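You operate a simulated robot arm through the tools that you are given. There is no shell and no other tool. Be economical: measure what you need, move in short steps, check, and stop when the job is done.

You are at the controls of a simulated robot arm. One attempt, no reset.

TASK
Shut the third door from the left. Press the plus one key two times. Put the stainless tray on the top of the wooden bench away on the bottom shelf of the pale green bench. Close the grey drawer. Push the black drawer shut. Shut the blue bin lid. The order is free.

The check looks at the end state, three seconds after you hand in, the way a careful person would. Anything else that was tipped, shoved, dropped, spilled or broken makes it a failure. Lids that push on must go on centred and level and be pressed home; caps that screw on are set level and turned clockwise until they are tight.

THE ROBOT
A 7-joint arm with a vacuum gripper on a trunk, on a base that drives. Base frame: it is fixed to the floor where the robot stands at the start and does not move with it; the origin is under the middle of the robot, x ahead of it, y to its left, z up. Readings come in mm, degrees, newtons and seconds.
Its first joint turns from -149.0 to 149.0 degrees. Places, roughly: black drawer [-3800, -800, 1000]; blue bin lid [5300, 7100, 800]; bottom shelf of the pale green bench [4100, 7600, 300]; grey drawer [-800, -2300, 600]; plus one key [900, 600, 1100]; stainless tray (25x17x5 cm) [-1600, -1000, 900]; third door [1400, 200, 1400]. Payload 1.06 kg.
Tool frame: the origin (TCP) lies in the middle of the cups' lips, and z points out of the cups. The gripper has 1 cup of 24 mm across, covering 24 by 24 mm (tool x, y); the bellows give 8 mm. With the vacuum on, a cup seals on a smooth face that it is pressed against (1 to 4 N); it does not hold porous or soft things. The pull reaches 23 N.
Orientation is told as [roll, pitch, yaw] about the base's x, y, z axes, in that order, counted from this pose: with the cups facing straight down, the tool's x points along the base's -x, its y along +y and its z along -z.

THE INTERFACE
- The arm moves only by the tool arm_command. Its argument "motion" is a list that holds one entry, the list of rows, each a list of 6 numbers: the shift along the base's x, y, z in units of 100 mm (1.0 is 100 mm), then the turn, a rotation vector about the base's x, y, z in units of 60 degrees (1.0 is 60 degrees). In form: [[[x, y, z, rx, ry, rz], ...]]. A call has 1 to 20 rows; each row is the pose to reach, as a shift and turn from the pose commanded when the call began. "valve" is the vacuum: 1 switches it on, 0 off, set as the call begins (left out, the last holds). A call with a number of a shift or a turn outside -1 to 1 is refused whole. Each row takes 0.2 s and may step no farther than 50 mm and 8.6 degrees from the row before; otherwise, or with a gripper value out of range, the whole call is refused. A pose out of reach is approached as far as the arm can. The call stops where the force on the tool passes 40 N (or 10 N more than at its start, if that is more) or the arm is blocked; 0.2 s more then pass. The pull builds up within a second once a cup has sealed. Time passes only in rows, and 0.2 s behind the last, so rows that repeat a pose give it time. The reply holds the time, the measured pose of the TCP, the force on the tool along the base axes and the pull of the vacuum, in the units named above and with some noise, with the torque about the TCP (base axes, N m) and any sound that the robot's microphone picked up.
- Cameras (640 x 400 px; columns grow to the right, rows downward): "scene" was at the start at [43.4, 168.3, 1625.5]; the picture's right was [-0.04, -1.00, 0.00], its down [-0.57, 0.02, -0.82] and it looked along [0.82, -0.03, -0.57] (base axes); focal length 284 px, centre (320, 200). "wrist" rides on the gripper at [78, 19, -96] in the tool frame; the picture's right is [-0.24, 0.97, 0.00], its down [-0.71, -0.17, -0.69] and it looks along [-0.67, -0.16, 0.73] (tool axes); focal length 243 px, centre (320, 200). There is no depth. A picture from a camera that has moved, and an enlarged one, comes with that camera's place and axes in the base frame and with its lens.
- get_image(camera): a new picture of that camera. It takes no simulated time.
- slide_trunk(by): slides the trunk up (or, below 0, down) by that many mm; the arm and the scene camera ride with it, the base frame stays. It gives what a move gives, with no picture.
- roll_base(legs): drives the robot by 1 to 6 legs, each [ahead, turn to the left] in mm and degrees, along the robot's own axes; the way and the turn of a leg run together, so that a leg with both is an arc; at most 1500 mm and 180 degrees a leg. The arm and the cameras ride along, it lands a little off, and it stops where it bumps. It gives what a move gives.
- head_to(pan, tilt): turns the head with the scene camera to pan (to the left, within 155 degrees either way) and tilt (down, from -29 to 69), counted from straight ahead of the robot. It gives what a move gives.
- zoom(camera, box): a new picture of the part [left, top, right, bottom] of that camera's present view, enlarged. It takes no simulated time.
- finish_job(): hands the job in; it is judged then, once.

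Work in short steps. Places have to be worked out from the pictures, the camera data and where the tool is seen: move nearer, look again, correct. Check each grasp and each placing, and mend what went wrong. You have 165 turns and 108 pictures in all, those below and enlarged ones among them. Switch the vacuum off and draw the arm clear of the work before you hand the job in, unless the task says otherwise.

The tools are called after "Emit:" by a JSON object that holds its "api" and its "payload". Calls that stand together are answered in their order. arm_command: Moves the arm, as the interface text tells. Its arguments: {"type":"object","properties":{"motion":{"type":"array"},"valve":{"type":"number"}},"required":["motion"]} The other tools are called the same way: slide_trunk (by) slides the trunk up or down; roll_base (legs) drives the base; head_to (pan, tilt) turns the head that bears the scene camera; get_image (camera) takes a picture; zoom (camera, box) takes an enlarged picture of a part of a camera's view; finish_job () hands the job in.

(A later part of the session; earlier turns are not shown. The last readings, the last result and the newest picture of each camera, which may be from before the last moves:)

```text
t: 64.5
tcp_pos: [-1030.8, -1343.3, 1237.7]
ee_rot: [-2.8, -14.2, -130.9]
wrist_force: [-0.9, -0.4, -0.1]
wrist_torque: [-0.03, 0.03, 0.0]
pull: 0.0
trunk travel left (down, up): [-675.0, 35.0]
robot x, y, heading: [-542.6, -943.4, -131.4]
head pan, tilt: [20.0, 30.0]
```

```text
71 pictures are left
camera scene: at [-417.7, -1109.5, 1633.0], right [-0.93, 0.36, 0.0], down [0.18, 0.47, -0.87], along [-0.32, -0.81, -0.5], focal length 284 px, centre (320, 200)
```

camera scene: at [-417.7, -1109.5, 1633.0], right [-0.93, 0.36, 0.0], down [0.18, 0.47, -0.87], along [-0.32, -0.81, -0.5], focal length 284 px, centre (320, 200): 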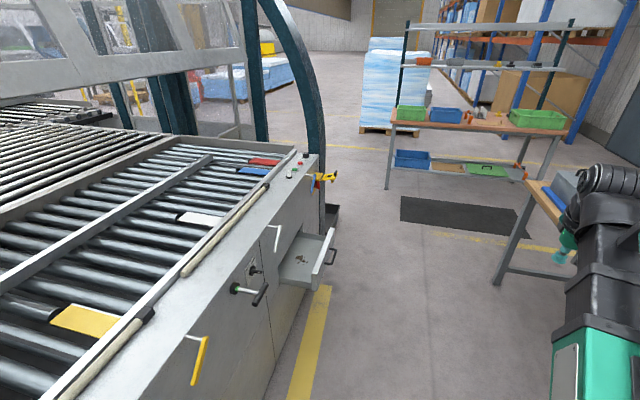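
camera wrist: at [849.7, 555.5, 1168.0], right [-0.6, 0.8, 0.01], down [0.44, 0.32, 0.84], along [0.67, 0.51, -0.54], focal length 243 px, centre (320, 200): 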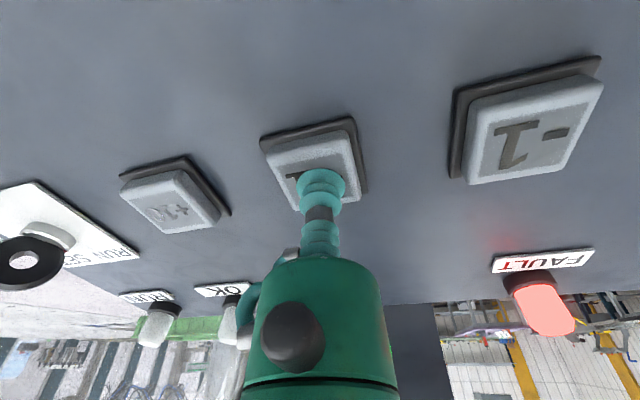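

The open grey drawer's front is near (-920,-2220,640), facing the aisle. I drive to stand in front of it, keeping clear of the bench.

Emit:
{"api": "roll_base", "payload": {"legs": [[0, -2], [1150, 0], [0, 75]]}}

Emit:
{"api": "head_to", "payload": {"pan": 15, "tilt": 45}}

Emit:
{"api": "get_image", "payload": {"camera": "scene"}}

```text
t: 74.0
tcp_pos: [-1134.6, -2386.4, 1238.5]
ee_rot: [-2.6, -14.2, -59.9]
wrist_force: [0.6, 0.9, -0.2]
wrist_torque: [0.03, -0.02, 0.03]
pull: 0.0
trunk travel left (down, up): [-675.0, 35.0]
robot x, y, heading: [-1348.3, -1791.4, -60.6]
head pan, tilt: [20.0, 30.0]
```

```text
t: 74.8
tcp_pos: [-1134.7, -2384.3, 1238.5]
ee_rot: [-2.7, -14.3, -60.0]
wrist_force: [-0.2, -1.2, 0.3]
wrist_torque: [0.01, -0.02, -0.08]
pull: 0.0
trunk travel left (down, up): [-675.0, 35.0]
robot x, y, heading: [-1349.4, -1793.8, -60.4]
head pan, tilt: [15.0, 45.0]
```

```text
70 pictures are left
camera scene: at [-1165.8, -1726.4, 1610.5], right [-0.71, -0.7, 0.0], down [-0.5, 0.5, -0.71], along [0.5, -0.5, -0.71], focal length 284 px, centre (320, 200)
```

scene: 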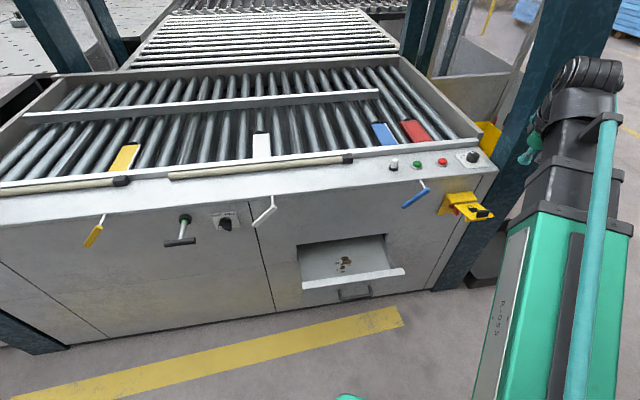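

I now see the drawer clearly: lip centre about (-876,-2206,640), closing direction (0.82,-0.57). I square up to it, back a little, and lower the trunk.

Emit:
{"api": "roll_base", "payload": {"legs": [[0, 25], [-80, 0]]}}

Emit:
{"api": "slide_trunk", "payload": {"by": -500}}

Emit:
{"api": "head_to", "payload": {"pan": 0, "tilt": 30}}

Emit:
{"api": "get_image", "payload": {"camera": "scene"}}

Emit:
{"api": "get_image", "payload": {"camera": "wrist"}}

```text
t: 77.1
tcp_pos: [-969.3, -2190.0, 1239.3]
ee_rot: [-2.7, -14.4, -34.7]
wrist_force: [0.2, 0.6, 0.4]
wrist_torque: [-0.01, -0.02, 0.0]
pull: 0.0
trunk travel left (down, up): [-675.0, 35.0]
robot x, y, heading: [-1415.9, -1750.5, -35.5]
head pan, tilt: [15.0, 45.0]
```

```text
refused: -500 is not a number from -400 to 400
```

```text
t: 77.9
tcp_pos: [-967.3, -2191.0, 1239.7]
ee_rot: [-2.7, -14.2, -34.6]
wrist_force: [0.2, -0.3, 0.2]
wrist_torque: [-0.01, 0.0, -0.02]
pull: 0.1
trunk travel left (down, up): [-675.0, 35.0]
robot x, y, heading: [-1411.1, -1746.8, -35.1]
head pan, tilt: [0.0, 30.0]
```

```text
69 pictures are left
camera scene: at [-1278.4, -1632.6, 1633.0], right [-0.58, -0.82, 0.0], down [-0.41, 0.29, -0.87], along [0.71, -0.5, -0.5], focal length 284 px, centre (320, 200)
```

scene: 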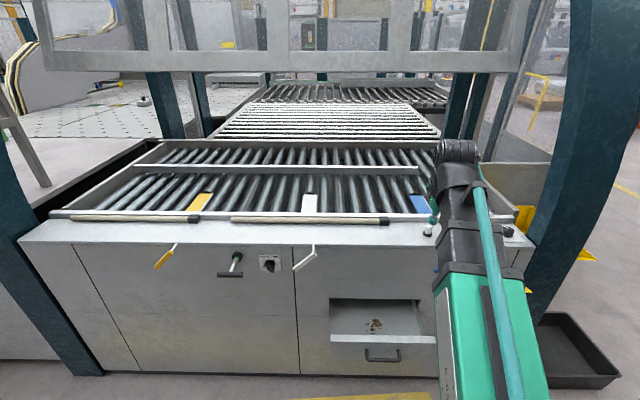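

```text
68 pictures are left
camera wrist: at [-1035.5, -2114.7, 1310.5], right [0.75, 0.66, 0.01], down [0.35, -0.41, 0.84], along [0.56, -0.63, -0.53], focal length 243 px, centre (320, 200)
```

wrist: 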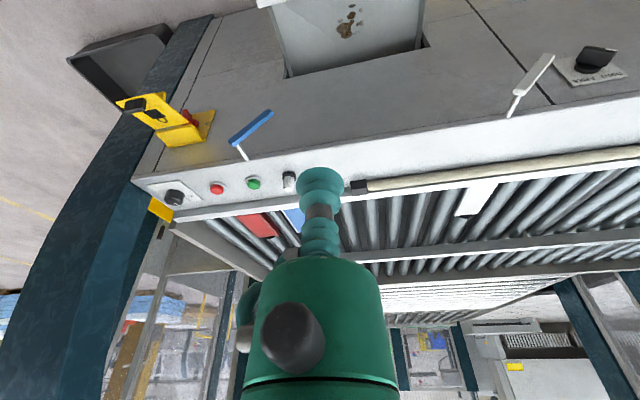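

I shift the tool slightly out and left to be in front of the handle, then lower the trunk in two slides.

Emit:
{"api": "arm_command", "payload": {"motion": [[[-0.09, 0.3, 0, 0, 0, 0], [-0.2, 0.63, 0, 0, 0, 0]]]}}

Emit:
{"api": "slide_trunk", "payload": {"by": -400}}

Emit:
{"api": "slide_trunk", "payload": {"by": -230}}

Emit:
{"api": "get_image", "payload": {"camera": "wrist"}}

Emit:
{"api": "get_image", "payload": {"camera": "scene"}}

```text
t: 78.5
tcp_pos: [-988.9, -2126.3, 1239.1]
ee_rot: [-2.7, -14.2, -34.6]
wrist_force: [0.1, 0.1, 0.1]
wrist_torque: [-0.01, -0.01, -0.01]
pull: 0.0
trunk travel left (down, up): [-675.0, 35.0]
robot x, y, heading: [-1420.5, -1747.4, -35.1]
head pan, tilt: [0.0, 30.0]
```

```text
t: 82.3
tcp_pos: [-988.2, -2127.5, 837.9]
ee_rot: [-2.8, -14.2, -34.7]
wrist_force: [0.5, -0.6, 0.4]
wrist_torque: [-0.01, -0.01, 0.0]
pull: 0.0
trunk travel left (down, up): [-275.0, 435.0]
robot x, y, heading: [-1413.5, -1748.6, -35.1]
head pan, tilt: [0.0, 30.0]
```

```text
t: 84.7
tcp_pos: [-987.0, -2127.3, 609.2]
ee_rot: [-2.7, -14.2, -34.7]
wrist_force: [1.1, 0.7, 0.0]
wrist_torque: [0.01, -0.01, 0.0]
pull: 0.1
trunk travel left (down, up): [-45.0, 665.0]
robot x, y, heading: [-1415.5, -1747.0, -35.2]
head pan, tilt: [0.0, 30.0]
```

```text
67 pictures are left
camera wrist: at [-1056.8, -2052.4, 679.4], right [0.75, 0.66, 0.01], down [0.35, -0.41, 0.84], along [0.56, -0.63, -0.54], focal length 243 px, centre (320, 200)
```

wrist: 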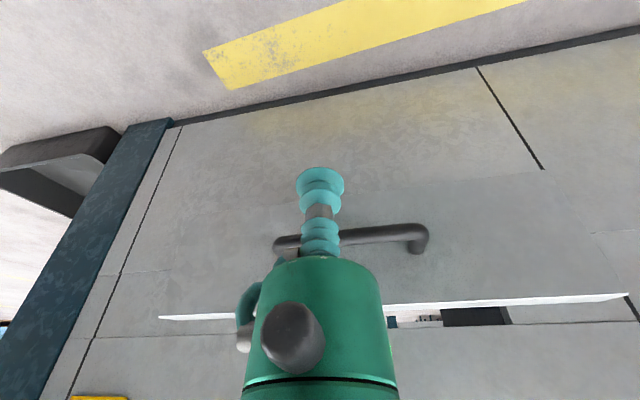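

```text
66 pictures are left
camera scene: at [-1278.3, -1632.8, 1003.1], right [-0.58, -0.82, 0.0], down [-0.41, 0.29, -0.87], along [0.71, -0.5, -0.5], focal length 284 px, centre (320, 200)
```

scene: 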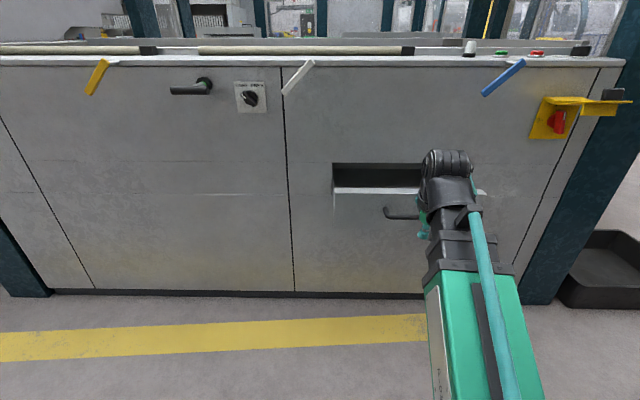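

The handle is at z ≈ 607 with its centre slightly left of me. I drop 60 mm, shift 15 mm, and start pushing along (0.82,-0.57).

Emit:
{"api": "arm_command", "payload": {"motion": [[[0.05, 0.06, -0.3, 0, 0, 0], [0.09, 0.12, -0.6, 0, 0, 0], [0.335, -0.05, -0.6, 0, 0, 0], [0.5, -0.165, -0.6, 0, 0, 0], [0.66, -0.28, -0.6, 0, 0, 0], [0.79, -0.37, -0.6, 0, 0, 0], [0.91, -0.45, -0.6, 0, 0, 0]]]}}

Emit:
{"api": "get_image", "payload": {"camera": "wrist"}}

```text
t: 86.3
tcp_pos: [-897.5, -2174.1, 549.7]
ee_rot: [-2.7, -14.4, -34.8]
wrist_force: [-0.2, -3.0, 8.0]
wrist_torque: [0.22, -0.22, -0.1]
pull: 0.1
trunk travel left (down, up): [-45.0, 665.0]
robot x, y, heading: [-1415.4, -1748.7, -35.1]
head pan, tilt: [0.0, 30.0]
```

```text
65 pictures are left
camera wrist: at [-966.4, -2098.4, 619.5], right [0.75, 0.66, 0.01], down [0.34, -0.41, 0.85], along [0.56, -0.63, -0.53], focal length 243 px, centre (320, 200)
```

wrist: 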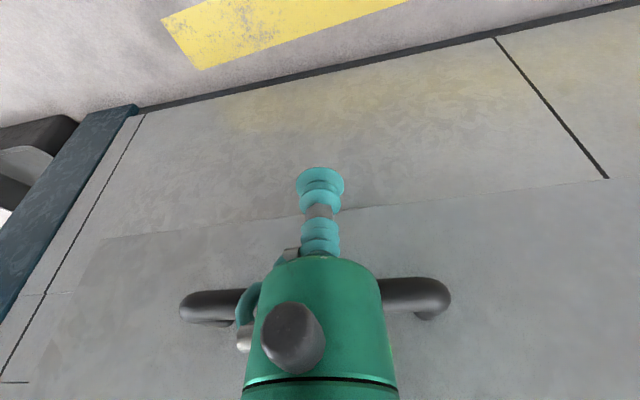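

Contact with the handle is centred. I continue pushing in slow steps.

Emit:
{"api": "arm_command", "payload": {"motion": [[[0.12, -0.085, 0, 0, 0, 0], [0.24, -0.17, 0, 0, 0, 0], [0.36, -0.25, 0, 0, 0, 0], [0.48, -0.335, 0, 0, 0, 0], [0.6, -0.42, 0, 0, 0, 0], [0.72, -0.5, 0, 0, 0, 0], [0.82, -0.57, 0, 0, 0, 0]]]}}

Emit:
{"api": "get_image", "payload": {"camera": "scene"}}

Emit:
{"api": "get_image", "payload": {"camera": "wrist"}}

```text
t: 87.9
tcp_pos: [-813.8, -2230.7, 548.9]
ee_rot: [-2.7, -14.3, -34.7]
wrist_force: [0.2, -3.0, 6.2]
wrist_torque: [0.19, -0.15, -0.05]
pull: 0.0
trunk travel left (down, up): [-45.0, 665.0]
robot x, y, heading: [-1415.6, -1743.7, -35.4]
head pan, tilt: [0.0, 30.0]
```

```text
64 pictures are left
camera scene: at [-1278.7, -1632.7, 1003.1], right [-0.58, -0.82, 0.0], down [-0.41, 0.29, -0.87], along [0.71, -0.5, -0.5], focal length 284 px, centre (320, 200)
```

scene: 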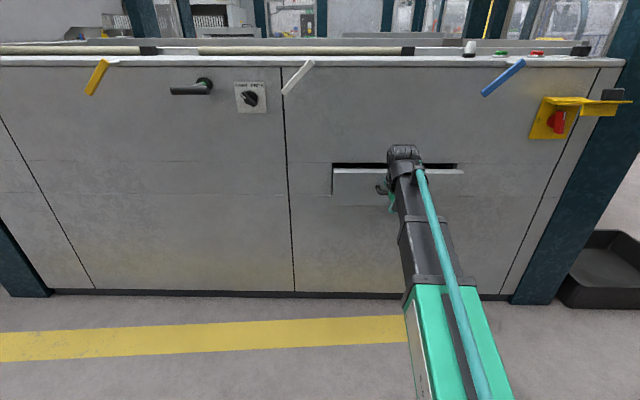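

```text
63 pictures are left
camera wrist: at [-882.3, -2154.1, 619.7], right [0.75, 0.66, 0.01], down [0.34, -0.41, 0.85], along [0.57, -0.63, -0.53], focal length 243 px, centre (320, 200)
```

wrist: 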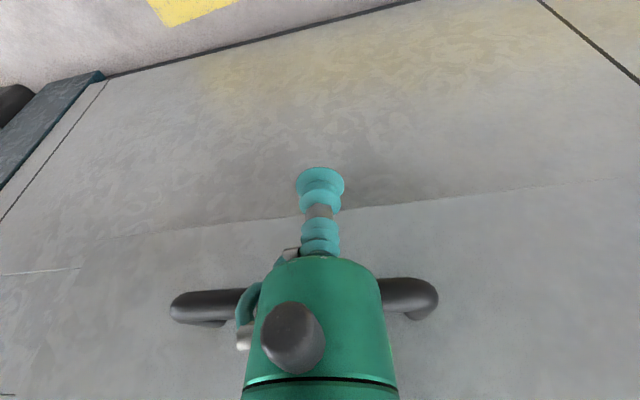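

Nearly closed; I push on until the stop.

Emit:
{"api": "arm_command", "payload": {"motion": [[[0.08, -0.057, 0, 0, 0, 0], [0.16, -0.114, 0, 0, 0, 0], [0.24, -0.17, 0, 0, 0, 0], [0.32, -0.23, 0, 0, 0, 0], [0.4, -0.285, 0, 0, 0, 0], [0.48, -0.34, 0, 0, 0, 0], [0.56, -0.4, 0, 0, 0, 0], [0.64, -0.456, 0, 0, 0, 0]]]}}

Emit:
{"api": "get_image", "payload": {"camera": "scene"}}

```text
t: 89.7
tcp_pos: [-753.4, -2274.7, 549.2]
ee_rot: [-2.7, -14.3, -34.8]
wrist_force: [-15.5, 10.4, 17.8]
wrist_torque: [-0.65, -0.96, 0.06]
pull: 0.0
trunk travel left (down, up): [-45.0, 665.0]
robot x, y, heading: [-1416.9, -1746.8, -35.3]
head pan, tilt: [0.0, 30.0]
```

```text
62 pictures are left
camera scene: at [-1280.0, -1631.5, 1003.4], right [-0.58, -0.82, 0.0], down [-0.41, 0.29, -0.87], along [0.71, -0.5, -0.5], focal length 284 px, centre (320, 200)
```

scene: 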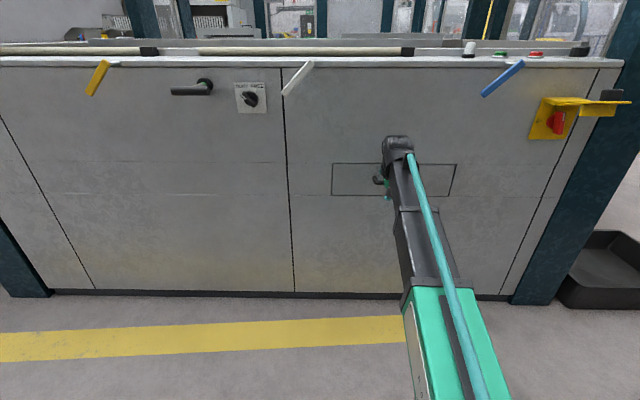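

It looks flush with a firm stop. I give a last small push, back off, and check with a zoom.

Emit:
{"api": "arm_command", "payload": {"motion": [[[0.04, -0.03, 0, 0, 0, 0], [0.04, -0.03, 0, 0, 0, 0], [-0.3, 0.22, 0, 0, 0, 0], [-0.65, 0.46, 0, 0, 0, 0], [-0.95, 0.68, 0, 0, 0, 0]]]}}

Emit:
{"api": "zoom", "payload": {"camera": "scene", "box": [280, 120, 500, 240]}}

```text
t: 90.2
tcp_pos: [-751.7, -2276.0, 552.1]
ee_rot: [-2.6, -14.4, -34.6]
wrist_force: [-5.7, 4.7, 20.3]
wrist_torque: [-0.11, -0.57, 0.06]
pull: 0.1
trunk travel left (down, up): [-45.0, 665.0]
robot x, y, heading: [-1411.7, -1748.0, -35.4]
head pan, tilt: [0.0, 30.0]
stopped in row 2: the force on the tool passed its limit at 43 N (the readings are from after the stop); the commanded pose is now the measured one
```

```text
2.91 times, centred on (390, 180) of scene
camera zoom: at [-1280.0, -1631.6, 1003.2], right [-0.58, -0.82, 0.0], down [-0.41, 0.29, -0.87], along [0.71, -0.5, -0.5], focal length 827 px, centre (116, 258)
```

zoom: 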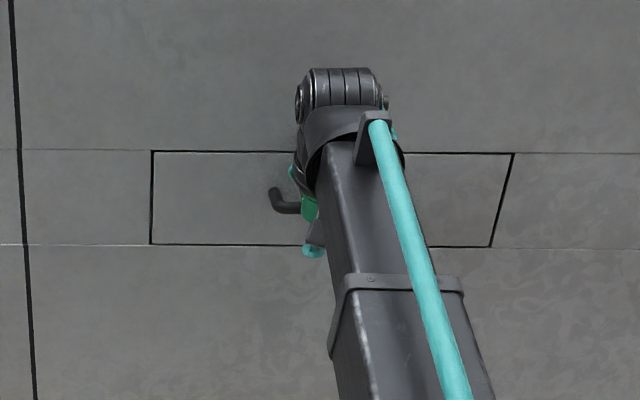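

Flush closed. I back the tool off and raise the trunk.

Emit:
{"api": "arm_command", "payload": {"motion": [[[-0.3, 0.22, 0, 0, 0, 0], [-0.65, 0.46, 0, 0, 0, 0], [-0.95, 0.68, 0, 0, 0, 0]]]}}

Emit:
{"api": "arm_command", "payload": {"motion": [[[-0.3, 0.22, 0.1, 0, 0, 0], [-0.55, 0.4, 0.4, 0, 0, 0], [-0.55, 0.4, 0.8, 0, 0, 0], [-0.55, 0.4, 1.0, 0, 0, 0]]]}}

Emit:
{"api": "slide_trunk", "payload": {"by": 400}}

Emit:
{"api": "slide_trunk", "payload": {"by": 230}}

Emit:
{"api": "roll_base", "payload": {"legs": [[0, -86], [960, 0]]}}

Emit:
{"api": "head_to", "payload": {"pan": -60, "tilt": 25}}

Emit:
{"api": "get_image", "payload": {"camera": "scene"}}

```text
t: 91.0
tcp_pos: [-845.1, -2207.7, 547.7]
ee_rot: [-2.8, -14.1, -34.8]
wrist_force: [-0.3, -0.2, -0.7]
wrist_torque: [0.01, -0.01, -0.02]
pull: 0.1
trunk travel left (down, up): [-45.0, 665.0]
robot x, y, heading: [-1415.1, -1750.3, -35.2]
head pan, tilt: [0.0, 30.0]
```

```text
t: 92.0
tcp_pos: [-899.4, -2170.7, 649.2]
ee_rot: [-2.7, -14.2, -34.6]
wrist_force: [-0.1, 0.4, -0.1]
wrist_torque: [0.02, 0.02, -0.02]
pull: 0.0
trunk travel left (down, up): [-45.0, 665.0]
robot x, y, heading: [-1413.2, -1748.3, -35.0]
head pan, tilt: [0.0, 30.0]
```

```text
t: 95.8
tcp_pos: [-899.4, -2171.3, 1048.3]
ee_rot: [-2.8, -14.1, -34.7]
wrist_force: [0.1, 1.0, -1.2]
wrist_torque: [0.0, -0.01, 0.01]
pull: 0.0
trunk travel left (down, up): [-445.0, 265.0]
robot x, y, heading: [-1415.6, -1746.3, -35.1]
head pan, tilt: [0.0, 30.0]
```

```text
t: 98.2
tcp_pos: [-898.9, -2171.8, 1279.0]
ee_rot: [-2.7, -14.1, -34.7]
wrist_force: [-0.3, 0.7, -0.3]
wrist_torque: [-0.02, 0.01, 0.02]
pull: 0.1
trunk travel left (down, up): [-675.0, 35.0]
robot x, y, heading: [-1416.9, -1746.1, -35.1]
head pan, tilt: [0.0, 30.0]
```

```text
t: 106.8
tcp_pos: [-2279.6, -3104.3, 1279.2]
ee_rot: [-2.8, -14.2, -120.2]
wrist_force: [-0.2, 0.0, 0.2]
wrist_torque: [-0.02, -0.02, 0.0]
pull: 0.1
trunk travel left (down, up): [-675.0, 35.0]
robot x, y, heading: [-1899.8, -2559.2, -120.9]
head pan, tilt: [0.0, 30.0]
```

```text
t: 108.1
tcp_pos: [-2281.5, -3103.5, 1278.8]
ee_rot: [-2.7, -14.1, -120.3]
wrist_force: [-0.4, 0.8, 0.2]
wrist_torque: [0.0, 0.01, 0.01]
pull: 0.1
trunk travel left (down, up): [-675.0, 35.0]
robot x, y, heading: [-1897.1, -2554.9, -120.7]
head pan, tilt: [-60.0, 25.0]
```

```text
60 pictures are left
camera scene: at [-1821.0, -2601.7, 1641.0], right [0.01, 1.0, 0.0], down [0.42, -0.01, -0.91], along [-0.91, 0.01, -0.42], focal length 284 px, centre (320, 200)
```

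scene: 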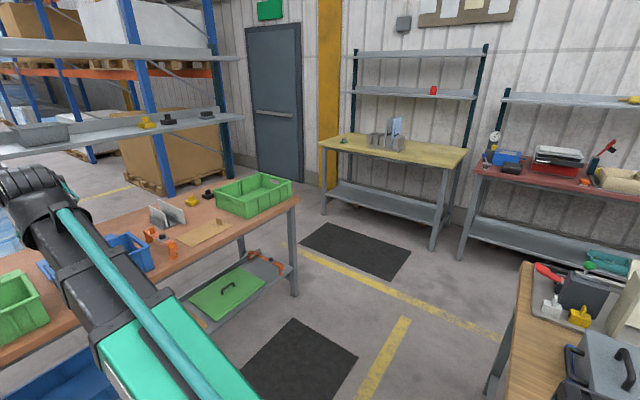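

The bench end reaches farther than I thought (to about f=3035 along the aisle), so I swing the arm away from the shelf bench and back diagonally into the middle of the gap.

Emit:
{"api": "roll_base", "payload": {"legs": [[0, 125.5], [-735, 0], [0, -53]]}}

Emit:
{"api": "head_to", "payload": {"pan": 155, "tilt": 30}}

Emit:
{"api": "get_image", "payload": {"camera": "scene"}}

```text
t: 119.7
tcp_pos: [-2220.5, -3140.0, 1279.2]
ee_rot: [-2.7, -14.1, -46.9]
wrist_force: [-0.2, -0.3, 0.9]
wrist_torque: [0.02, -0.01, -0.02]
pull: 0.0
trunk travel left (down, up): [-675.0, 35.0]
robot x, y, heading: [-2635.2, -2619.7, -47.3]
head pan, tilt: [-60.0, 25.0]
```

```text
t: 122.8
tcp_pos: [-2220.8, -3141.2, 1279.5]
ee_rot: [-2.7, -14.1, -46.9]
wrist_force: [0.3, -0.4, -0.2]
wrist_torque: [-0.03, -0.02, -0.01]
pull: 0.0
trunk travel left (down, up): [-675.0, 35.0]
robot x, y, heading: [-2635.3, -2619.3, -47.3]
head pan, tilt: [154.7, 30.0]
```

```text
59 pictures are left
camera scene: at [-2566.9, -2381.6, 1633.0], right [0.95, 0.3, 0.0], down [0.15, -0.48, -0.87], along [-0.26, 0.83, -0.5], focal length 284 px, centre (320, 200)
```

scene: 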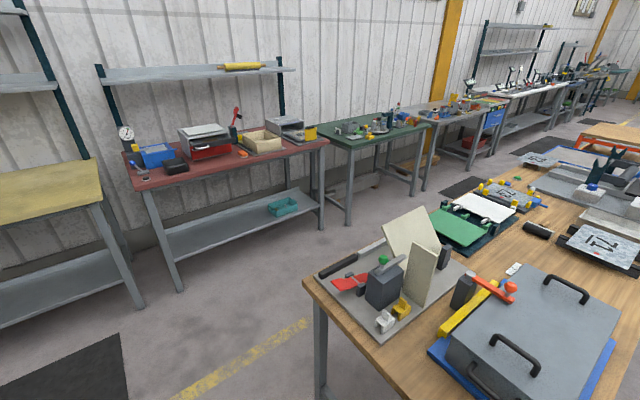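

The grey cabinet near (205,145) should hold the black drawer; zoom.

Emit:
{"api": "zoom", "payload": {"camera": "scene", "box": [110, 90, 350, 240]}}

```text
2.67 times, centred on (230, 165) of scene
camera zoom: at [-2566.9, -2381.6, 1633.0], right [0.95, 0.3, 0.0], down [0.15, -0.48, -0.87], along [-0.26, 0.83, -0.5], focal length 758 px, centre (560, 293)
```

zoom: 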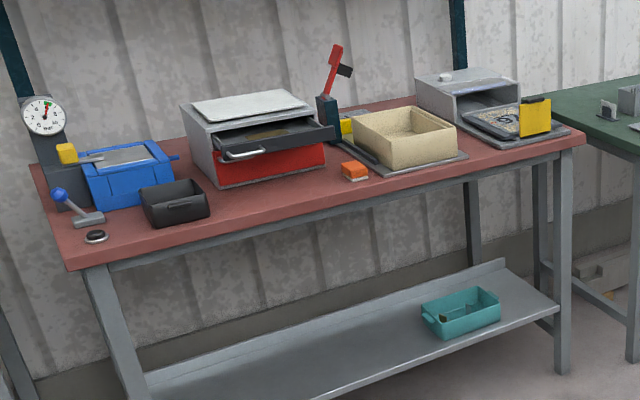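

The black drawer is the upper one of the small grey cabinet, pulled out, front at about (-3798,-824,1000). I drive round to stand in front of it.

Emit:
{"api": "roll_base", "payload": {"legs": [[0, -1], [-1110, 0], [0, 118], [560, 0], [0, 70]]}}

Emit:
{"api": "head_to", "payload": {"pan": 5, "tilt": 38}}

Emit:
{"api": "get_image", "payload": {"camera": "scene"}}

Emit:
{"api": "get_image", "payload": {"camera": "wrist"}}

```text
t: 139.6
tcp_pos: [-3643.7, -801.9, 1278.5]
ee_rot: [-2.7, -14.1, 141.2]
wrist_force: [-0.4, 0.4, 0.4]
wrist_torque: [-0.03, -0.01, 0.0]
pull: 0.0
trunk travel left (down, up): [-675.0, 35.0]
robot x, y, heading: [-3163.4, -1262.8, 140.5]
head pan, tilt: [154.7, 30.0]
```

```text
t: 141.9
tcp_pos: [-3644.0, -802.8, 1278.8]
ee_rot: [-2.7, -14.0, 141.2]
wrist_force: [0.6, -0.8, 0.6]
wrist_torque: [0.02, 0.04, -0.02]
pull: 0.0
trunk travel left (down, up): [-675.0, 35.0]
robot x, y, heading: [-3163.5, -1263.2, 140.3]
head pan, tilt: [5.0, 38.0]
```

```text
57 pictures are left
camera scene: at [-3305.1, -1372.2, 1620.7], right [0.56, 0.83, 0.0], down [0.51, -0.35, -0.79], along [-0.65, 0.44, -0.62], focal length 284 px, centre (320, 200)
```

scene: 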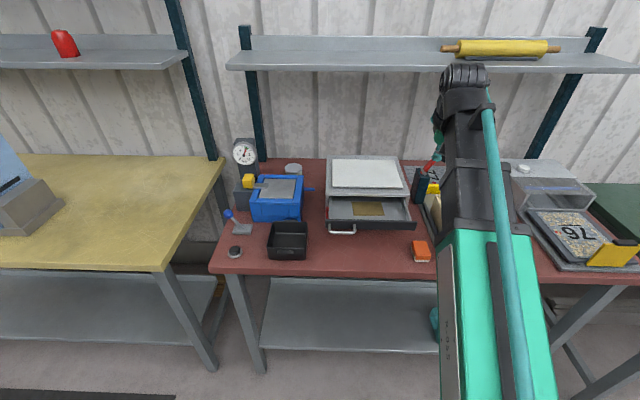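

```text
56 pictures are left
camera wrist: at [-3582.4, -882.5, 1350.2], right [-0.8, -0.61, 0.01], down [-0.32, 0.43, 0.84], along [-0.52, 0.67, -0.54], focal length 243 px, centre (320, 200)
```

wrist: 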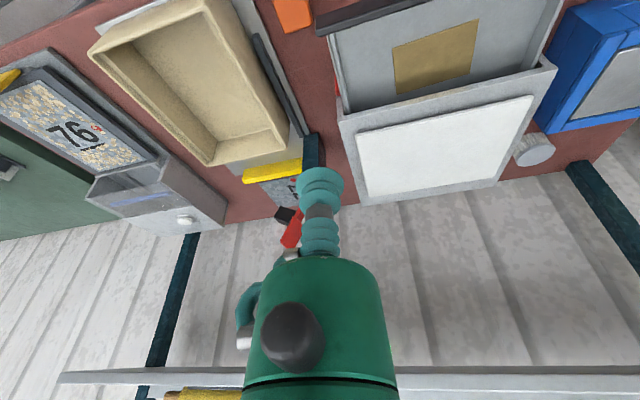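

The open drawer's front centre is around (-3735,-890,1020); its closing direction is (-0.86,0.51). I straighten the tool to vertical and move it in front of the drawer, still high, then look.

Emit:
{"api": "arm_command", "payload": {"motion": [[[0, -0.4, 0, -0.09, -0.075, 0], [0, -0.8, 0, -0.185, -0.154, 0], [0, -1.0, -0.3, -0.185, -0.154, 0], [0, -1.0, -0.7, -0.185, -0.154, 0], [0, -1.0, -1.0, -0.185, -0.154, 0]]]}}

Emit:
{"api": "get_image", "payload": {"camera": "wrist"}}

Emit:
{"api": "get_image", "payload": {"camera": "scene"}}

```text
t: 142.5
tcp_pos: [-3648.9, -870.9, 1272.7]
ee_rot: [-0.4, -2.9, 141.4]
wrist_force: [-9.3, 4.1, -16.0]
wrist_torque: [0.52, 0.0, -0.39]
pull: 0.1
out of reach, approached as far as the arm can: row 2
trunk travel left (down, up): [-675.0, 35.0]
robot x, y, heading: [-3162.0, -1261.0, 140.7]
head pan, tilt: [5.0, 38.0]
stopped in row 3: the force on the tool passed its limit at 95 N (the readings are from after the stop); the commanded pose is now the measured one
```

```text
55 pictures are left
camera wrist: at [-3597.4, -936.8, 1363.2], right [-0.79, -0.61, 0.01], down [-0.42, 0.55, 0.72], along [-0.45, 0.57, -0.69], focal length 243 px, centre (320, 200)
```

wrist: 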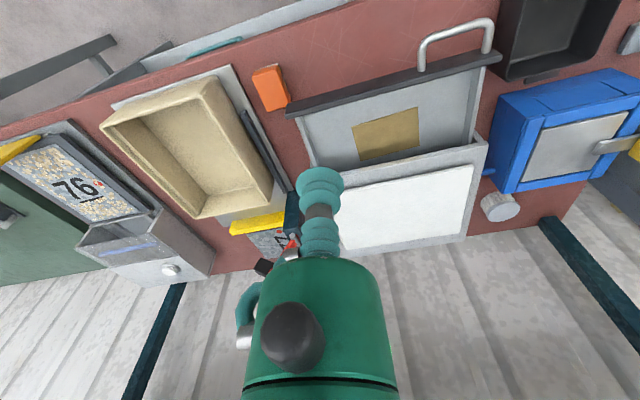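

```text
54 pictures are left
camera scene: at [-3305.2, -1371.9, 1620.7], right [0.56, 0.83, 0.0], down [0.51, -0.35, -0.79], along [-0.65, 0.44, -0.62], focal length 284 px, centre (320, 200)
```

scene: 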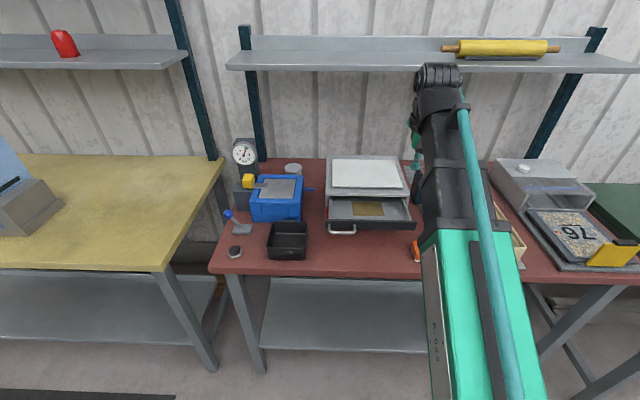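

A sudden force with "out of reach": the wrist is probably at its limit this high up. I check by a small downward move.

Emit:
{"api": "arm_command", "payload": {"motion": [[[0, 0, 0, 0, 0, 0], [0, 0, -0.2, 0, 0, 0], [0, 0, -0.5, 0, 0, 0]]]}}

Emit:
{"api": "zoom", "payload": {"camera": "scene", "box": [320, 40, 560, 240]}}

```text
t: 143.3
tcp_pos: [-3647.8, -871.0, 1223.6]
ee_rot: [-0.5, -2.7, 141.5]
wrist_force: [-0.3, 0.5, 0.9]
wrist_torque: [-0.01, 0.0, 0.04]
pull: 0.1
trunk travel left (down, up): [-675.0, 35.0]
robot x, y, heading: [-3158.5, -1262.7, 140.4]
head pan, tilt: [5.0, 38.0]
```

```text
2.00 times, centred on (440, 140) of scene
camera zoom: at [-3305.1, -1372.0, 1620.7], right [0.56, 0.83, 0.0], down [0.51, -0.35, -0.79], along [-0.65, 0.44, -0.62], focal length 568 px, centre (80, 320)
```

zoom: 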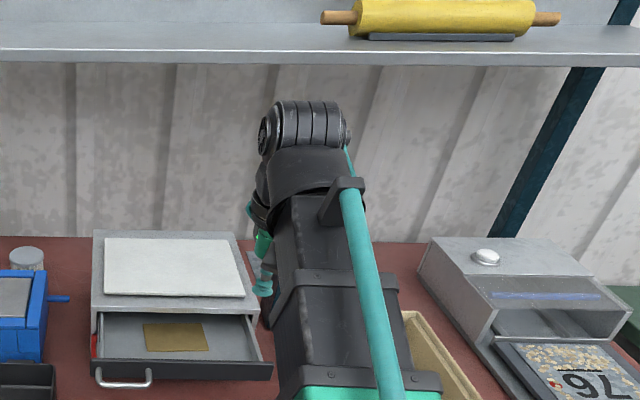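

Arm is free. The drawer front runs from (-3668,-775) to (-3820,-998) at z≈1030. I go to 70 mm in front of its centre and descend.

Emit:
{"api": "arm_command", "payload": {"motion": [[[-0.2, -0.27, 0, 0, 0, 0], [-0.38, -0.54, -0.2, 0, 0, 0], [-0.38, -0.54, -0.6, 0, 0, 0], [-0.38, -0.54, -1.0, 0, 0, 0]]]}}

Emit:
{"api": "get_image", "payload": {"camera": "wrist"}}

```text
t: 144.3
tcp_pos: [-3684.7, -925.1, 1120.8]
ee_rot: [-0.5, -2.8, 141.4]
wrist_force: [-0.2, -0.9, 0.2]
wrist_torque: [0.0, -0.01, -0.01]
pull: 0.2
trunk travel left (down, up): [-675.0, 35.0]
robot x, y, heading: [-3160.6, -1264.5, 140.4]
head pan, tilt: [5.0, 38.0]
```

```text
52 pictures are left
camera wrist: at [-3632.9, -991.4, 1212.3], right [-0.79, -0.61, 0.01], down [-0.42, 0.55, 0.72], along [-0.44, 0.57, -0.69], focal length 243 px, centre (320, 200)
```

wrist: 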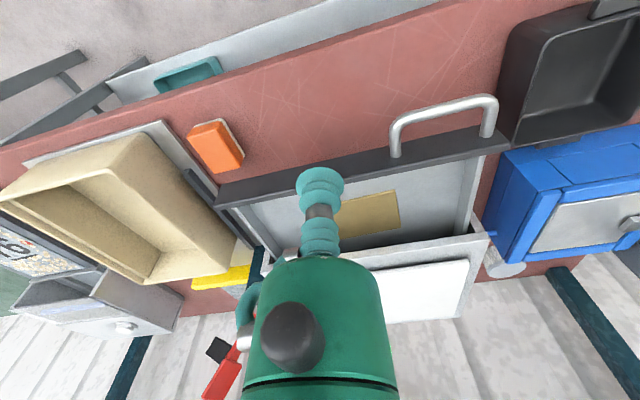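

Descent path is clear in front of the bar. I go down to z≈960.

Emit:
{"api": "arm_command", "payload": {"motion": [[[0, 0, -0.4, 0, 0, 0], [0, 0, -0.8, 0, 0, 0], [0, 0, -1.0, 0, 0, 0]]]}}

Emit:
{"api": "arm_command", "payload": {"motion": [[[0, 0, -0.3, 0, 0, 0], [0, 0, -0.6, 0, 0, 0], [-0.2, 0.135, -0.6, 0, 0, 0]]]}}

Emit:
{"api": "get_image", "payload": {"camera": "wrist"}}

Emit:
{"api": "zoom", "payload": {"camera": "scene", "box": [240, 120, 500, 290]}}

```text
t: 145.1
tcp_pos: [-3687.1, -924.3, 1023.3]
ee_rot: [-0.4, -2.9, 141.5]
wrist_force: [0.2, -0.6, 0.0]
wrist_torque: [-0.01, -0.02, 0.02]
pull: 0.1
trunk travel left (down, up): [-675.0, 35.0]
robot x, y, heading: [-3156.9, -1260.3, 140.7]
head pan, tilt: [5.0, 38.0]
```

```text
t: 145.9
tcp_pos: [-3706.4, -911.8, 962.4]
ee_rot: [-0.4, -2.8, 141.4]
wrist_force: [0.1, 0.2, -0.3]
wrist_torque: [0.01, -0.01, -0.02]
pull: 0.1
trunk travel left (down, up): [-675.0, 35.0]
robot x, y, heading: [-3162.2, -1261.4, 140.6]
head pan, tilt: [5.0, 38.0]
```

```text
51 pictures are left
camera wrist: at [-3654.8, -977.4, 1053.4], right [-0.79, -0.61, 0.01], down [-0.42, 0.55, 0.72], along [-0.44, 0.57, -0.69], focal length 243 px, centre (320, 200)
```

wrist: 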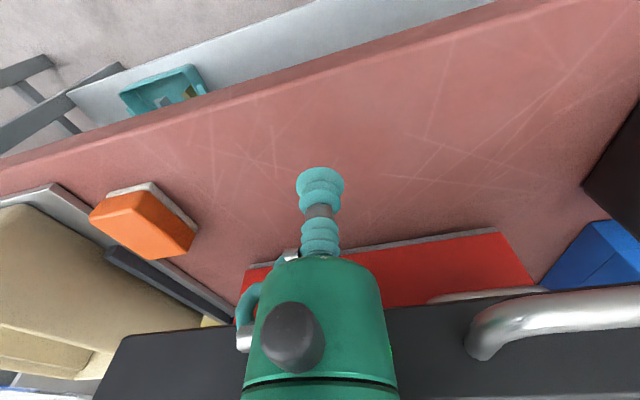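

```text
2.35 times, centred on (370, 205) of scene
camera zoom: at [-3305.3, -1372.0, 1620.7], right [0.56, 0.83, 0.0], down [0.51, -0.35, -0.79], along [-0.65, 0.44, -0.62], focal length 669 px, centre (202, 188)
```

zoom: 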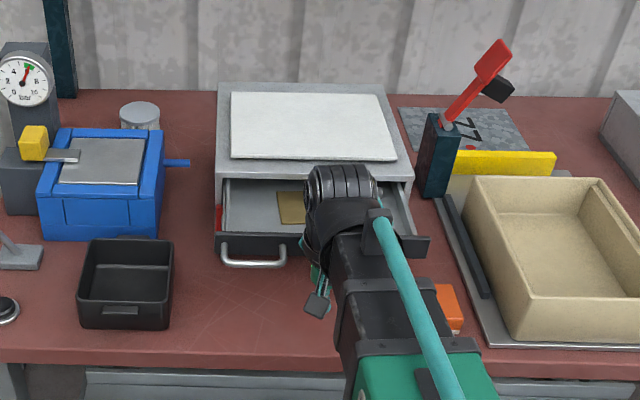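

The body is right in front of the black drawer's face, off its handle. I push slowly along (-0.826,0.563).

Emit:
{"api": "arm_command", "payload": {"motion": [[[-0.124, 0.084, 0, 0, 0, 0], [-0.25, 0.17, 0, 0, 0, 0], [-0.37, 0.25, 0, 0, 0, 0], [-0.5, 0.34, 0, 0, 0, 0], [-0.62, 0.42, 0, 0, 0, 0], [-0.74, 0.5, 0, 0, 0, 0], [-0.826, 0.563, 0, 0, 0, 0]]]}}

Emit:
{"api": "zoom", "payload": {"camera": "scene", "box": [240, 120, 500, 290]}}

```text
t: 147.5
tcp_pos: [-3790.6, -856.6, 962.9]
ee_rot: [-0.4, -2.8, 141.5]
wrist_force: [0.1, -0.6, 0.2]
wrist_torque: [0.0, 0.01, 0.0]
pull: 0.0
trunk travel left (down, up): [-675.0, 35.0]
robot x, y, heading: [-3161.1, -1264.3, 140.6]
head pan, tilt: [5.0, 38.0]
```

```text
2.35 times, centred on (370, 205) of scene
camera zoom: at [-3305.2, -1372.0, 1620.7], right [0.56, 0.83, 0.0], down [0.51, -0.35, -0.79], along [-0.65, 0.44, -0.62], focal length 669 px, centre (202, 188)
```

zoom: 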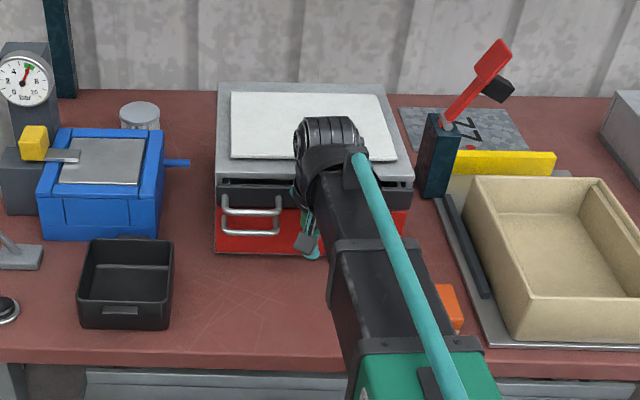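

Drawer is nearly home. I push in smaller steps until there is a light stop.

Emit:
{"api": "arm_command", "payload": {"motion": [[[-0.05, 0.034, 0, 0, 0, 0], [-0.1, 0.068, 0, 0, 0, 0], [-0.15, 0.1, 0, 0, 0, 0], [-0.2, 0.136, 0, 0, 0, 0]]]}}

Emit:
{"api": "get_image", "payload": {"camera": "wrist"}}

Emit:
{"api": "zoom", "payload": {"camera": "scene", "box": [310, 150, 430, 240]}}

```text
t: 148.3
tcp_pos: [-3796.8, -850.6, 963.6]
ee_rot: [-0.4, -2.1, 141.6]
wrist_force: [9.5, -6.3, 2.9]
wrist_torque: [0.37, 0.59, 0.13]
pull: 0.2
trunk travel left (down, up): [-675.0, 35.0]
robot x, y, heading: [-3160.3, -1262.6, 140.6]
head pan, tilt: [5.0, 38.0]
stopped in row 3: the force on the tool passed its limit at 46 N (the readings are from after the stop); the commanded pose is now the measured one
```

```text
48 pictures are left
camera wrist: at [-3744.8, -916.5, 1054.8], right [-0.79, -0.61, 0.0], down [-0.43, 0.55, 0.71], along [-0.44, 0.56, -0.7], focal length 243 px, centre (320, 200)
```

wrist: 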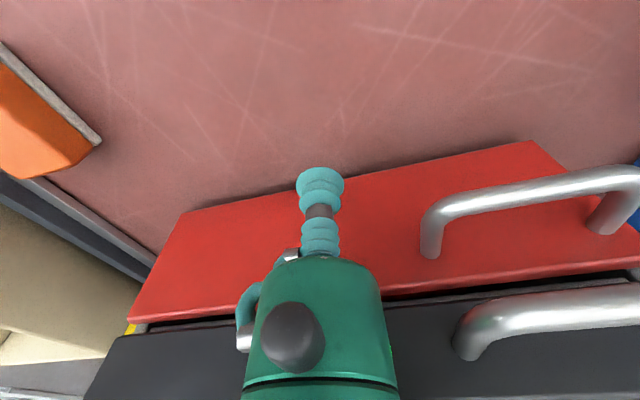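

```text
4.44 times, centred on (370, 195) of scene
camera zoom: at [-3303.3, -1373.5, 1621.0], right [0.56, 0.83, 0.0], down [0.51, -0.35, -0.79], along [-0.65, 0.45, -0.61], focal length 1263 px, centre (98, 222)
```

zoom: 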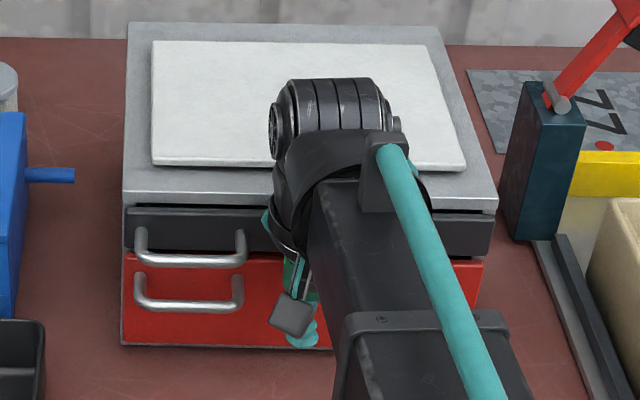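

It hit a firm stop and the face lines up with the red drawer. I retract and verify.

Emit:
{"api": "arm_command", "payload": {"motion": [[[0.3, -0.2, 0, 0, 0, 0], [0.65, -0.44, 0, 0, 0, 0], [0.8, -0.55, 0.3, 0, 0, 0], [0.8, -0.55, 0.7, 0, 0, 0], [0.8, -0.55, 1.0, 0, 0, 0]]]}}

Emit:
{"api": "arm_command", "payload": {"motion": [[[0, 0, 0.4, 0, 0, 0], [0, 0, 0.8, 0, 0, 0], [0, 0, 1.0, 0, 0, 0]]]}}

Emit:
{"api": "get_image", "payload": {"camera": "wrist"}}

```text
t: 149.5
tcp_pos: [-3719.0, -904.6, 1061.2]
ee_rot: [-0.4, -2.2, 141.5]
wrist_force: [-0.2, 0.3, 0.0]
wrist_torque: [-0.02, -0.03, -0.02]
pull: 0.0
trunk travel left (down, up): [-675.0, 35.0]
robot x, y, heading: [-3160.8, -1262.1, 140.9]
head pan, tilt: [5.0, 38.0]
```

```text
t: 150.3
tcp_pos: [-3718.5, -904.3, 1162.9]
ee_rot: [-0.3, -2.2, 141.5]
wrist_force: [0.3, 1.0, 0.2]
wrist_torque: [0.02, -0.03, -0.01]
pull: 0.1
trunk travel left (down, up): [-675.0, 35.0]
robot x, y, heading: [-3162.0, -1264.0, 140.6]
head pan, tilt: [5.0, 38.0]
```

```text
46 pictures are left
camera wrist: at [-3667.1, -970.2, 1254.2], right [-0.79, -0.61, 0.0], down [-0.43, 0.55, 0.71], along [-0.44, 0.56, -0.7], focal length 243 px, centre (320, 200)
```

wrist: 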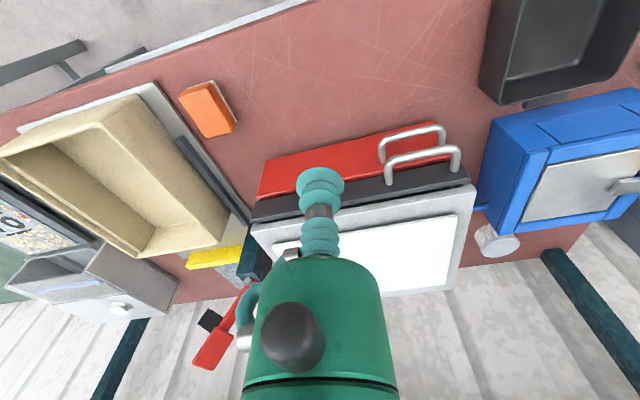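

Both drawers are done. I raise the arm and drive along the back aisle to the wooden bench's back side, level with the tray.

Emit:
{"api": "arm_command", "payload": {"motion": [[[0.1, -0.05, 0.3, 0, 0, 0], [0.2, -0.1, 0.6, 0, 0, 0]]]}}

Emit:
{"api": "slide_trunk", "payload": {"by": 35}}

Emit:
{"api": "roll_base", "payload": {"legs": [[0, -97], [1250, 0], [0, -70]]}}

Emit:
{"api": "head_to", "payload": {"pan": 0, "tilt": 45}}

Emit:
{"api": "get_image", "payload": {"camera": "scene"}}

Emit:
{"api": "get_image", "payload": {"camera": "wrist"}}

```text
t: 150.9
tcp_pos: [-3695.9, -914.2, 1222.2]
ee_rot: [-0.4, -2.1, 141.6]
wrist_force: [0.7, 0.2, -0.2]
wrist_torque: [0.0, -0.01, 0.01]
pull: 0.1
trunk travel left (down, up): [-675.0, 35.0]
robot x, y, heading: [-3160.4, -1261.5, 140.4]
head pan, tilt: [5.0, 38.0]
```

```text
t: 151.7
tcp_pos: [-3697.7, -914.4, 1256.2]
ee_rot: [-0.4, -2.2, 141.4]
wrist_force: [0.4, -0.1, 0.3]
wrist_torque: [-0.02, 0.0, 0.01]
pull: 0.1
trunk travel left (down, up): [-710.0, 0.0]
robot x, y, heading: [-3161.7, -1261.9, 140.5]
head pan, tilt: [5.0, 38.0]
```

```text
t: 165.1
tcp_pos: [-1655.3, -565.0, 1256.4]
ee_rot: [-0.4, -2.1, -22.7]
wrist_force: [0.9, 0.6, 0.3]
wrist_torque: [0.0, 0.07, -0.01]
pull: 0.0
trunk travel left (down, up): [-710.0, 0.0]
robot x, y, heading: [-2266.4, -376.2, -23.6]
head pan, tilt: [5.0, 38.0]
```

```text
t: 165.8
tcp_pos: [-1654.8, -563.8, 1256.7]
ee_rot: [-0.4, -2.2, -22.6]
wrist_force: [0.7, 0.3, -0.5]
wrist_torque: [-0.02, -0.01, 0.02]
pull: 0.0
trunk travel left (down, up): [-710.0, 0.0]
robot x, y, heading: [-2268.4, -376.6, -23.6]
head pan, tilt: [0.0, 45.0]
```

```text
45 pictures are left
camera scene: at [-2165.3, -232.1, 1645.5], right [-0.4, -0.92, 0.0], down [-0.65, 0.28, -0.71], along [0.65, -0.28, -0.71], focal length 284 px, centre (320, 200)
```

scene: 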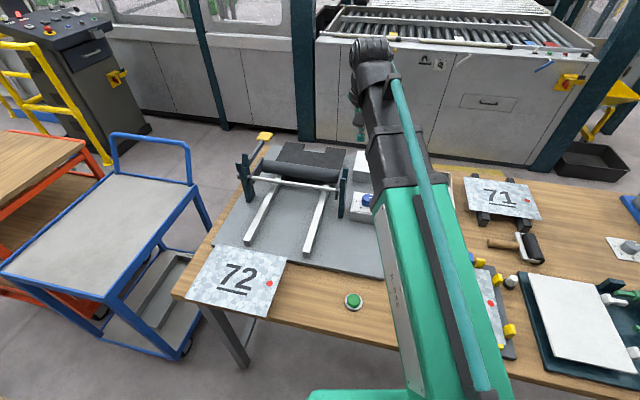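

```text
44 pictures are left
camera wrist: at [-1722.9, -514.2, 1347.9], right [0.59, 0.81, 0.0], down [0.57, -0.42, 0.71], along [0.58, -0.42, -0.7], focal length 243 px, centre (320, 200)
```

wrist: 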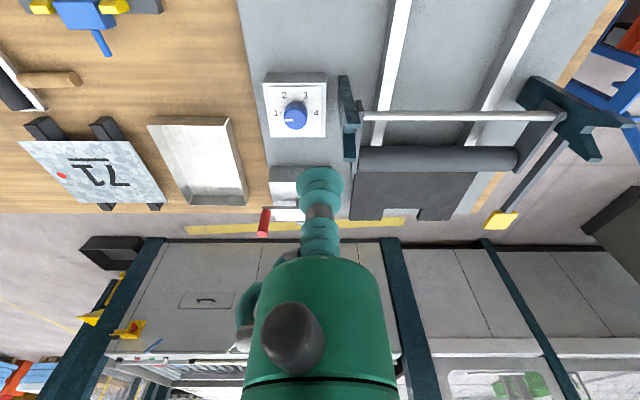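

I see the tray, empty, at about (-1612,-915) with its long side across the bench. I turn the base so the arm points at it, then extend.

Emit:
{"api": "roll_base", "payload": {"legs": [[0, -22.5]]}}

Emit:
{"api": "arm_command", "payload": {"motion": [[[0.35, -0.29, 0, 0.016, 0.029, 0], [0.7, -0.58, -0.2, 0.016, 0.029, 0], [0.92, -0.76, -0.5, 0.016, 0.029, 0]]]}}

Emit:
{"api": "get_image", "payload": {"camera": "wrist"}}

```text
t: 167.3
tcp_pos: [-1771.7, -783.4, 1256.1]
ee_rot: [-0.4, -2.3, -44.9]
wrist_force: [-0.4, -1.3, 0.9]
wrist_torque: [-0.04, 0.02, -0.02]
pull: 0.1
trunk travel left (down, up): [-710.0, 0.0]
robot x, y, heading: [-2263.3, -377.7, -45.6]
head pan, tilt: [0.0, 45.0]
```

```text
t: 168.2
tcp_pos: [-1678.0, -857.1, 1206.1]
ee_rot: [-1.0, -0.2, -44.9]
wrist_force: [0.7, 0.0, -0.3]
wrist_torque: [0.01, 0.01, -0.01]
pull: 0.1
trunk travel left (down, up): [-710.0, 0.0]
robot x, y, heading: [-2267.5, -374.9, -45.6]
head pan, tilt: [0.0, 45.0]
```

```text
43 pictures are left
camera wrist: at [-1720.1, -786.7, 1300.0], right [0.85, 0.52, -0.02], down [0.39, -0.61, 0.69], along [0.35, -0.6, -0.72], focal length 243 px, centre (320, 200)
```

wrist: 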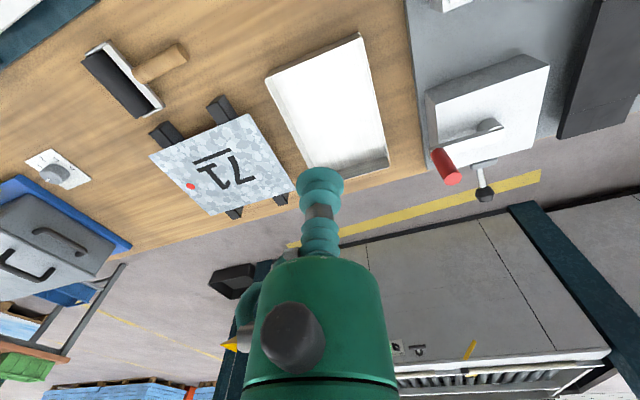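

The tray centre is near (-1603,-948), floor around z≈855-905. I move above it and come down halfway to look again.

Emit:
{"api": "arm_command", "payload": {"motion": [[[0.3, -0.36, 0, 0, 0, 0], [0.6, -0.73, 0, 0, 0, 0], [0.74, -0.89, -0.3, 0, 0, 0], [0.74, -0.89, -0.75, 0, 0, 0], [0.74, -0.89, -1.0, 0, 0, 0]]]}}

Emit:
{"api": "arm_command", "payload": {"motion": [[[0, 0, -0.4, 0, 0, 0], [0, 0, -0.7, 0, 0, 0]]]}}

Emit:
{"api": "get_image", "payload": {"camera": "wrist"}}

```text
t: 169.3
tcp_pos: [-1607.5, -949.5, 1107.1]
ee_rot: [-0.9, -0.3, -44.9]
wrist_force: [0.4, 1.4, -0.7]
wrist_torque: [0.02, -0.01, 0.03]
pull: 0.1
trunk travel left (down, up): [-710.0, 0.0]
robot x, y, heading: [-2269.3, -371.6, -45.8]
head pan, tilt: [0.0, 45.0]
```

```text
t: 169.9
tcp_pos: [-1606.0, -950.6, 1036.1]
ee_rot: [-0.9, -0.2, -44.9]
wrist_force: [-0.3, -0.6, 0.0]
wrist_torque: [-0.01, 0.01, 0.0]
pull: 0.1
trunk travel left (down, up): [-710.0, 0.0]
robot x, y, heading: [-2267.1, -377.8, -45.8]
head pan, tilt: [0.0, 45.0]
```

```text
42 pictures are left
camera wrist: at [-1646.7, -880.4, 1129.7], right [0.85, 0.52, -0.02], down [0.39, -0.61, 0.69], along [0.35, -0.6, -0.72], focal length 243 px, centre (320, 200)
```

wrist: 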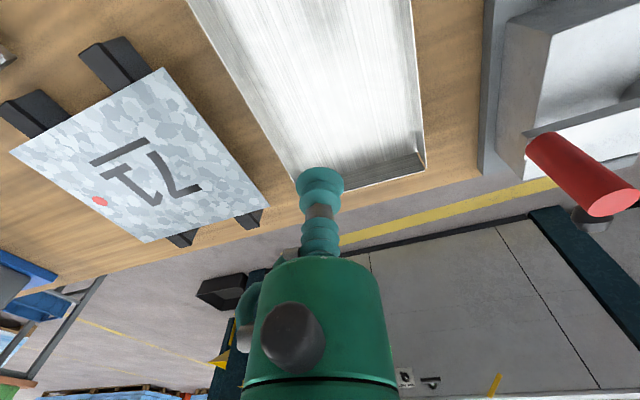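

The cup is laterally centred; about 10 mm short lengthwise. I correct, go down to about z=915, and look once more.

Emit:
{"api": "arm_command", "payload": {"motion": [[[0.06, -0.08, -0.3, 0, 0, 0], [0.06, -0.08, -0.7, 0, 0, 0], [0.06, -0.08, -1.0, 0, 0, 0]]]}}

Emit:
{"api": "get_image", "payload": {"camera": "wrist"}}

```text
t: 170.8
tcp_pos: [-1601.4, -956.3, 934.6]
ee_rot: [-1.0, -0.3, -44.9]
wrist_force: [-0.3, 1.0, -0.3]
wrist_torque: [0.02, 0.0, 0.05]
pull: 0.1
trunk travel left (down, up): [-710.0, 0.0]
robot x, y, heading: [-2269.5, -376.6, -45.9]
head pan, tilt: [0.0, 45.0]
```

```text
41 pictures are left
camera wrist: at [-1643.1, -885.7, 1028.8], right [0.85, 0.52, -0.02], down [0.39, -0.61, 0.69], along [0.35, -0.6, -0.72], focal length 243 px, centre (320, 200)
```

wrist: 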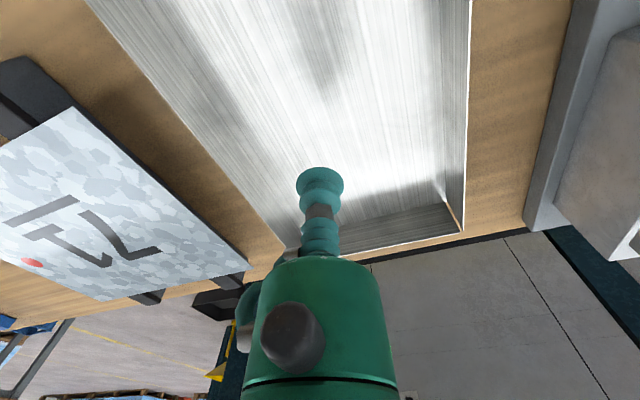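

Floor reflection suggests about 70 mm to go. I shift 6 mm right, turn the vacuum on and come down gently.

Emit:
{"api": "arm_command", "payload": {"motion": [[[0.05, 0.03, -0.3, 0, 0, 0], [0.05, 0.03, -0.5, 0, 0, 0], [0.05, 0.03, -0.55, 0, 0, 0], [0.05, 0.03, -0.6, 0, 0, 0], [0.05, 0.03, -0.63, 0, 0, 0]]], "valve": 1}}

```text
t: 171.9
tcp_pos: [-1595.2, -952.8, 874.5]
ee_rot: [-1.0, -0.2, -45.0]
wrist_force: [-0.2, 0.9, 0.3]
wrist_torque: [0.02, -0.03, -0.01]
pull: 0.0
trunk travel left (down, up): [-710.0, 0.0]
robot x, y, heading: [-2266.9, -377.3, -45.8]
head pan, tilt: [0.0, 45.0]
```

No contact yet at z=874; continue in 3 mm steps.

Emit:
{"api": "arm_command", "payload": {"motion": [[[0, 0, -0.03, 0, 0, 0], [0, 0, -0.06, 0, 0, 0], [0, 0, -0.09, 0, 0, 0], [0, 0, -0.11, 0, 0, 0], [0, 0, -0.13, 0, 0, 0]]]}}

```text
t: 173.2
tcp_pos: [-1593.8, -952.6, 860.0]
ee_rot: [-0.9, -0.4, -44.9]
wrist_force: [-0.3, 0.1, 0.5]
wrist_torque: [0.02, 0.02, 0.0]
pull: 0.0
trunk travel left (down, up): [-710.0, 0.0]
robot x, y, heading: [-2266.0, -378.5, -46.0]
head pan, tilt: [0.0, 45.0]
```

Emit:
{"api": "arm_command", "payload": {"motion": [[[0, 0, -0.02, 0, 0, 0], [0, 0, -0.04, 0, 0, 0], [0, 0, -0.06, 0, 0, 0], [0, 0, -0.08, 0, 0, 0], [0, 0, -0.1, 0, 0, 0]]]}}

Emit:
{"api": "get_image", "payload": {"camera": "wrist"}}

```text
t: 174.3
tcp_pos: [-1594.8, -953.2, 852.3]
ee_rot: [-0.9, -0.5, -44.9]
wrist_force: [5.1, -6.2, 16.5]
wrist_torque: [0.21, -0.05, 0.01]
pull: 22.6
trunk travel left (down, up): [-710.0, 0.0]
robot x, y, heading: [-2263.3, -375.1, -45.5]
head pan, tilt: [0.0, 45.0]
```

```text
40 pictures are left
camera wrist: at [-1637.0, -882.1, 945.6], right [0.85, 0.52, -0.01], down [0.39, -0.61, 0.69], along [0.35, -0.6, -0.72], focal length 243 px, centre (320, 200)
```

wrist: 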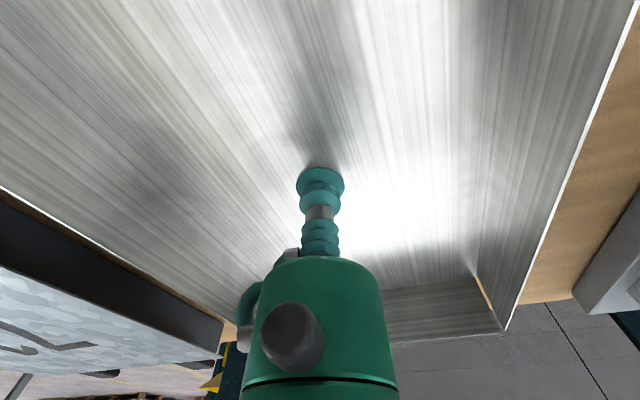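

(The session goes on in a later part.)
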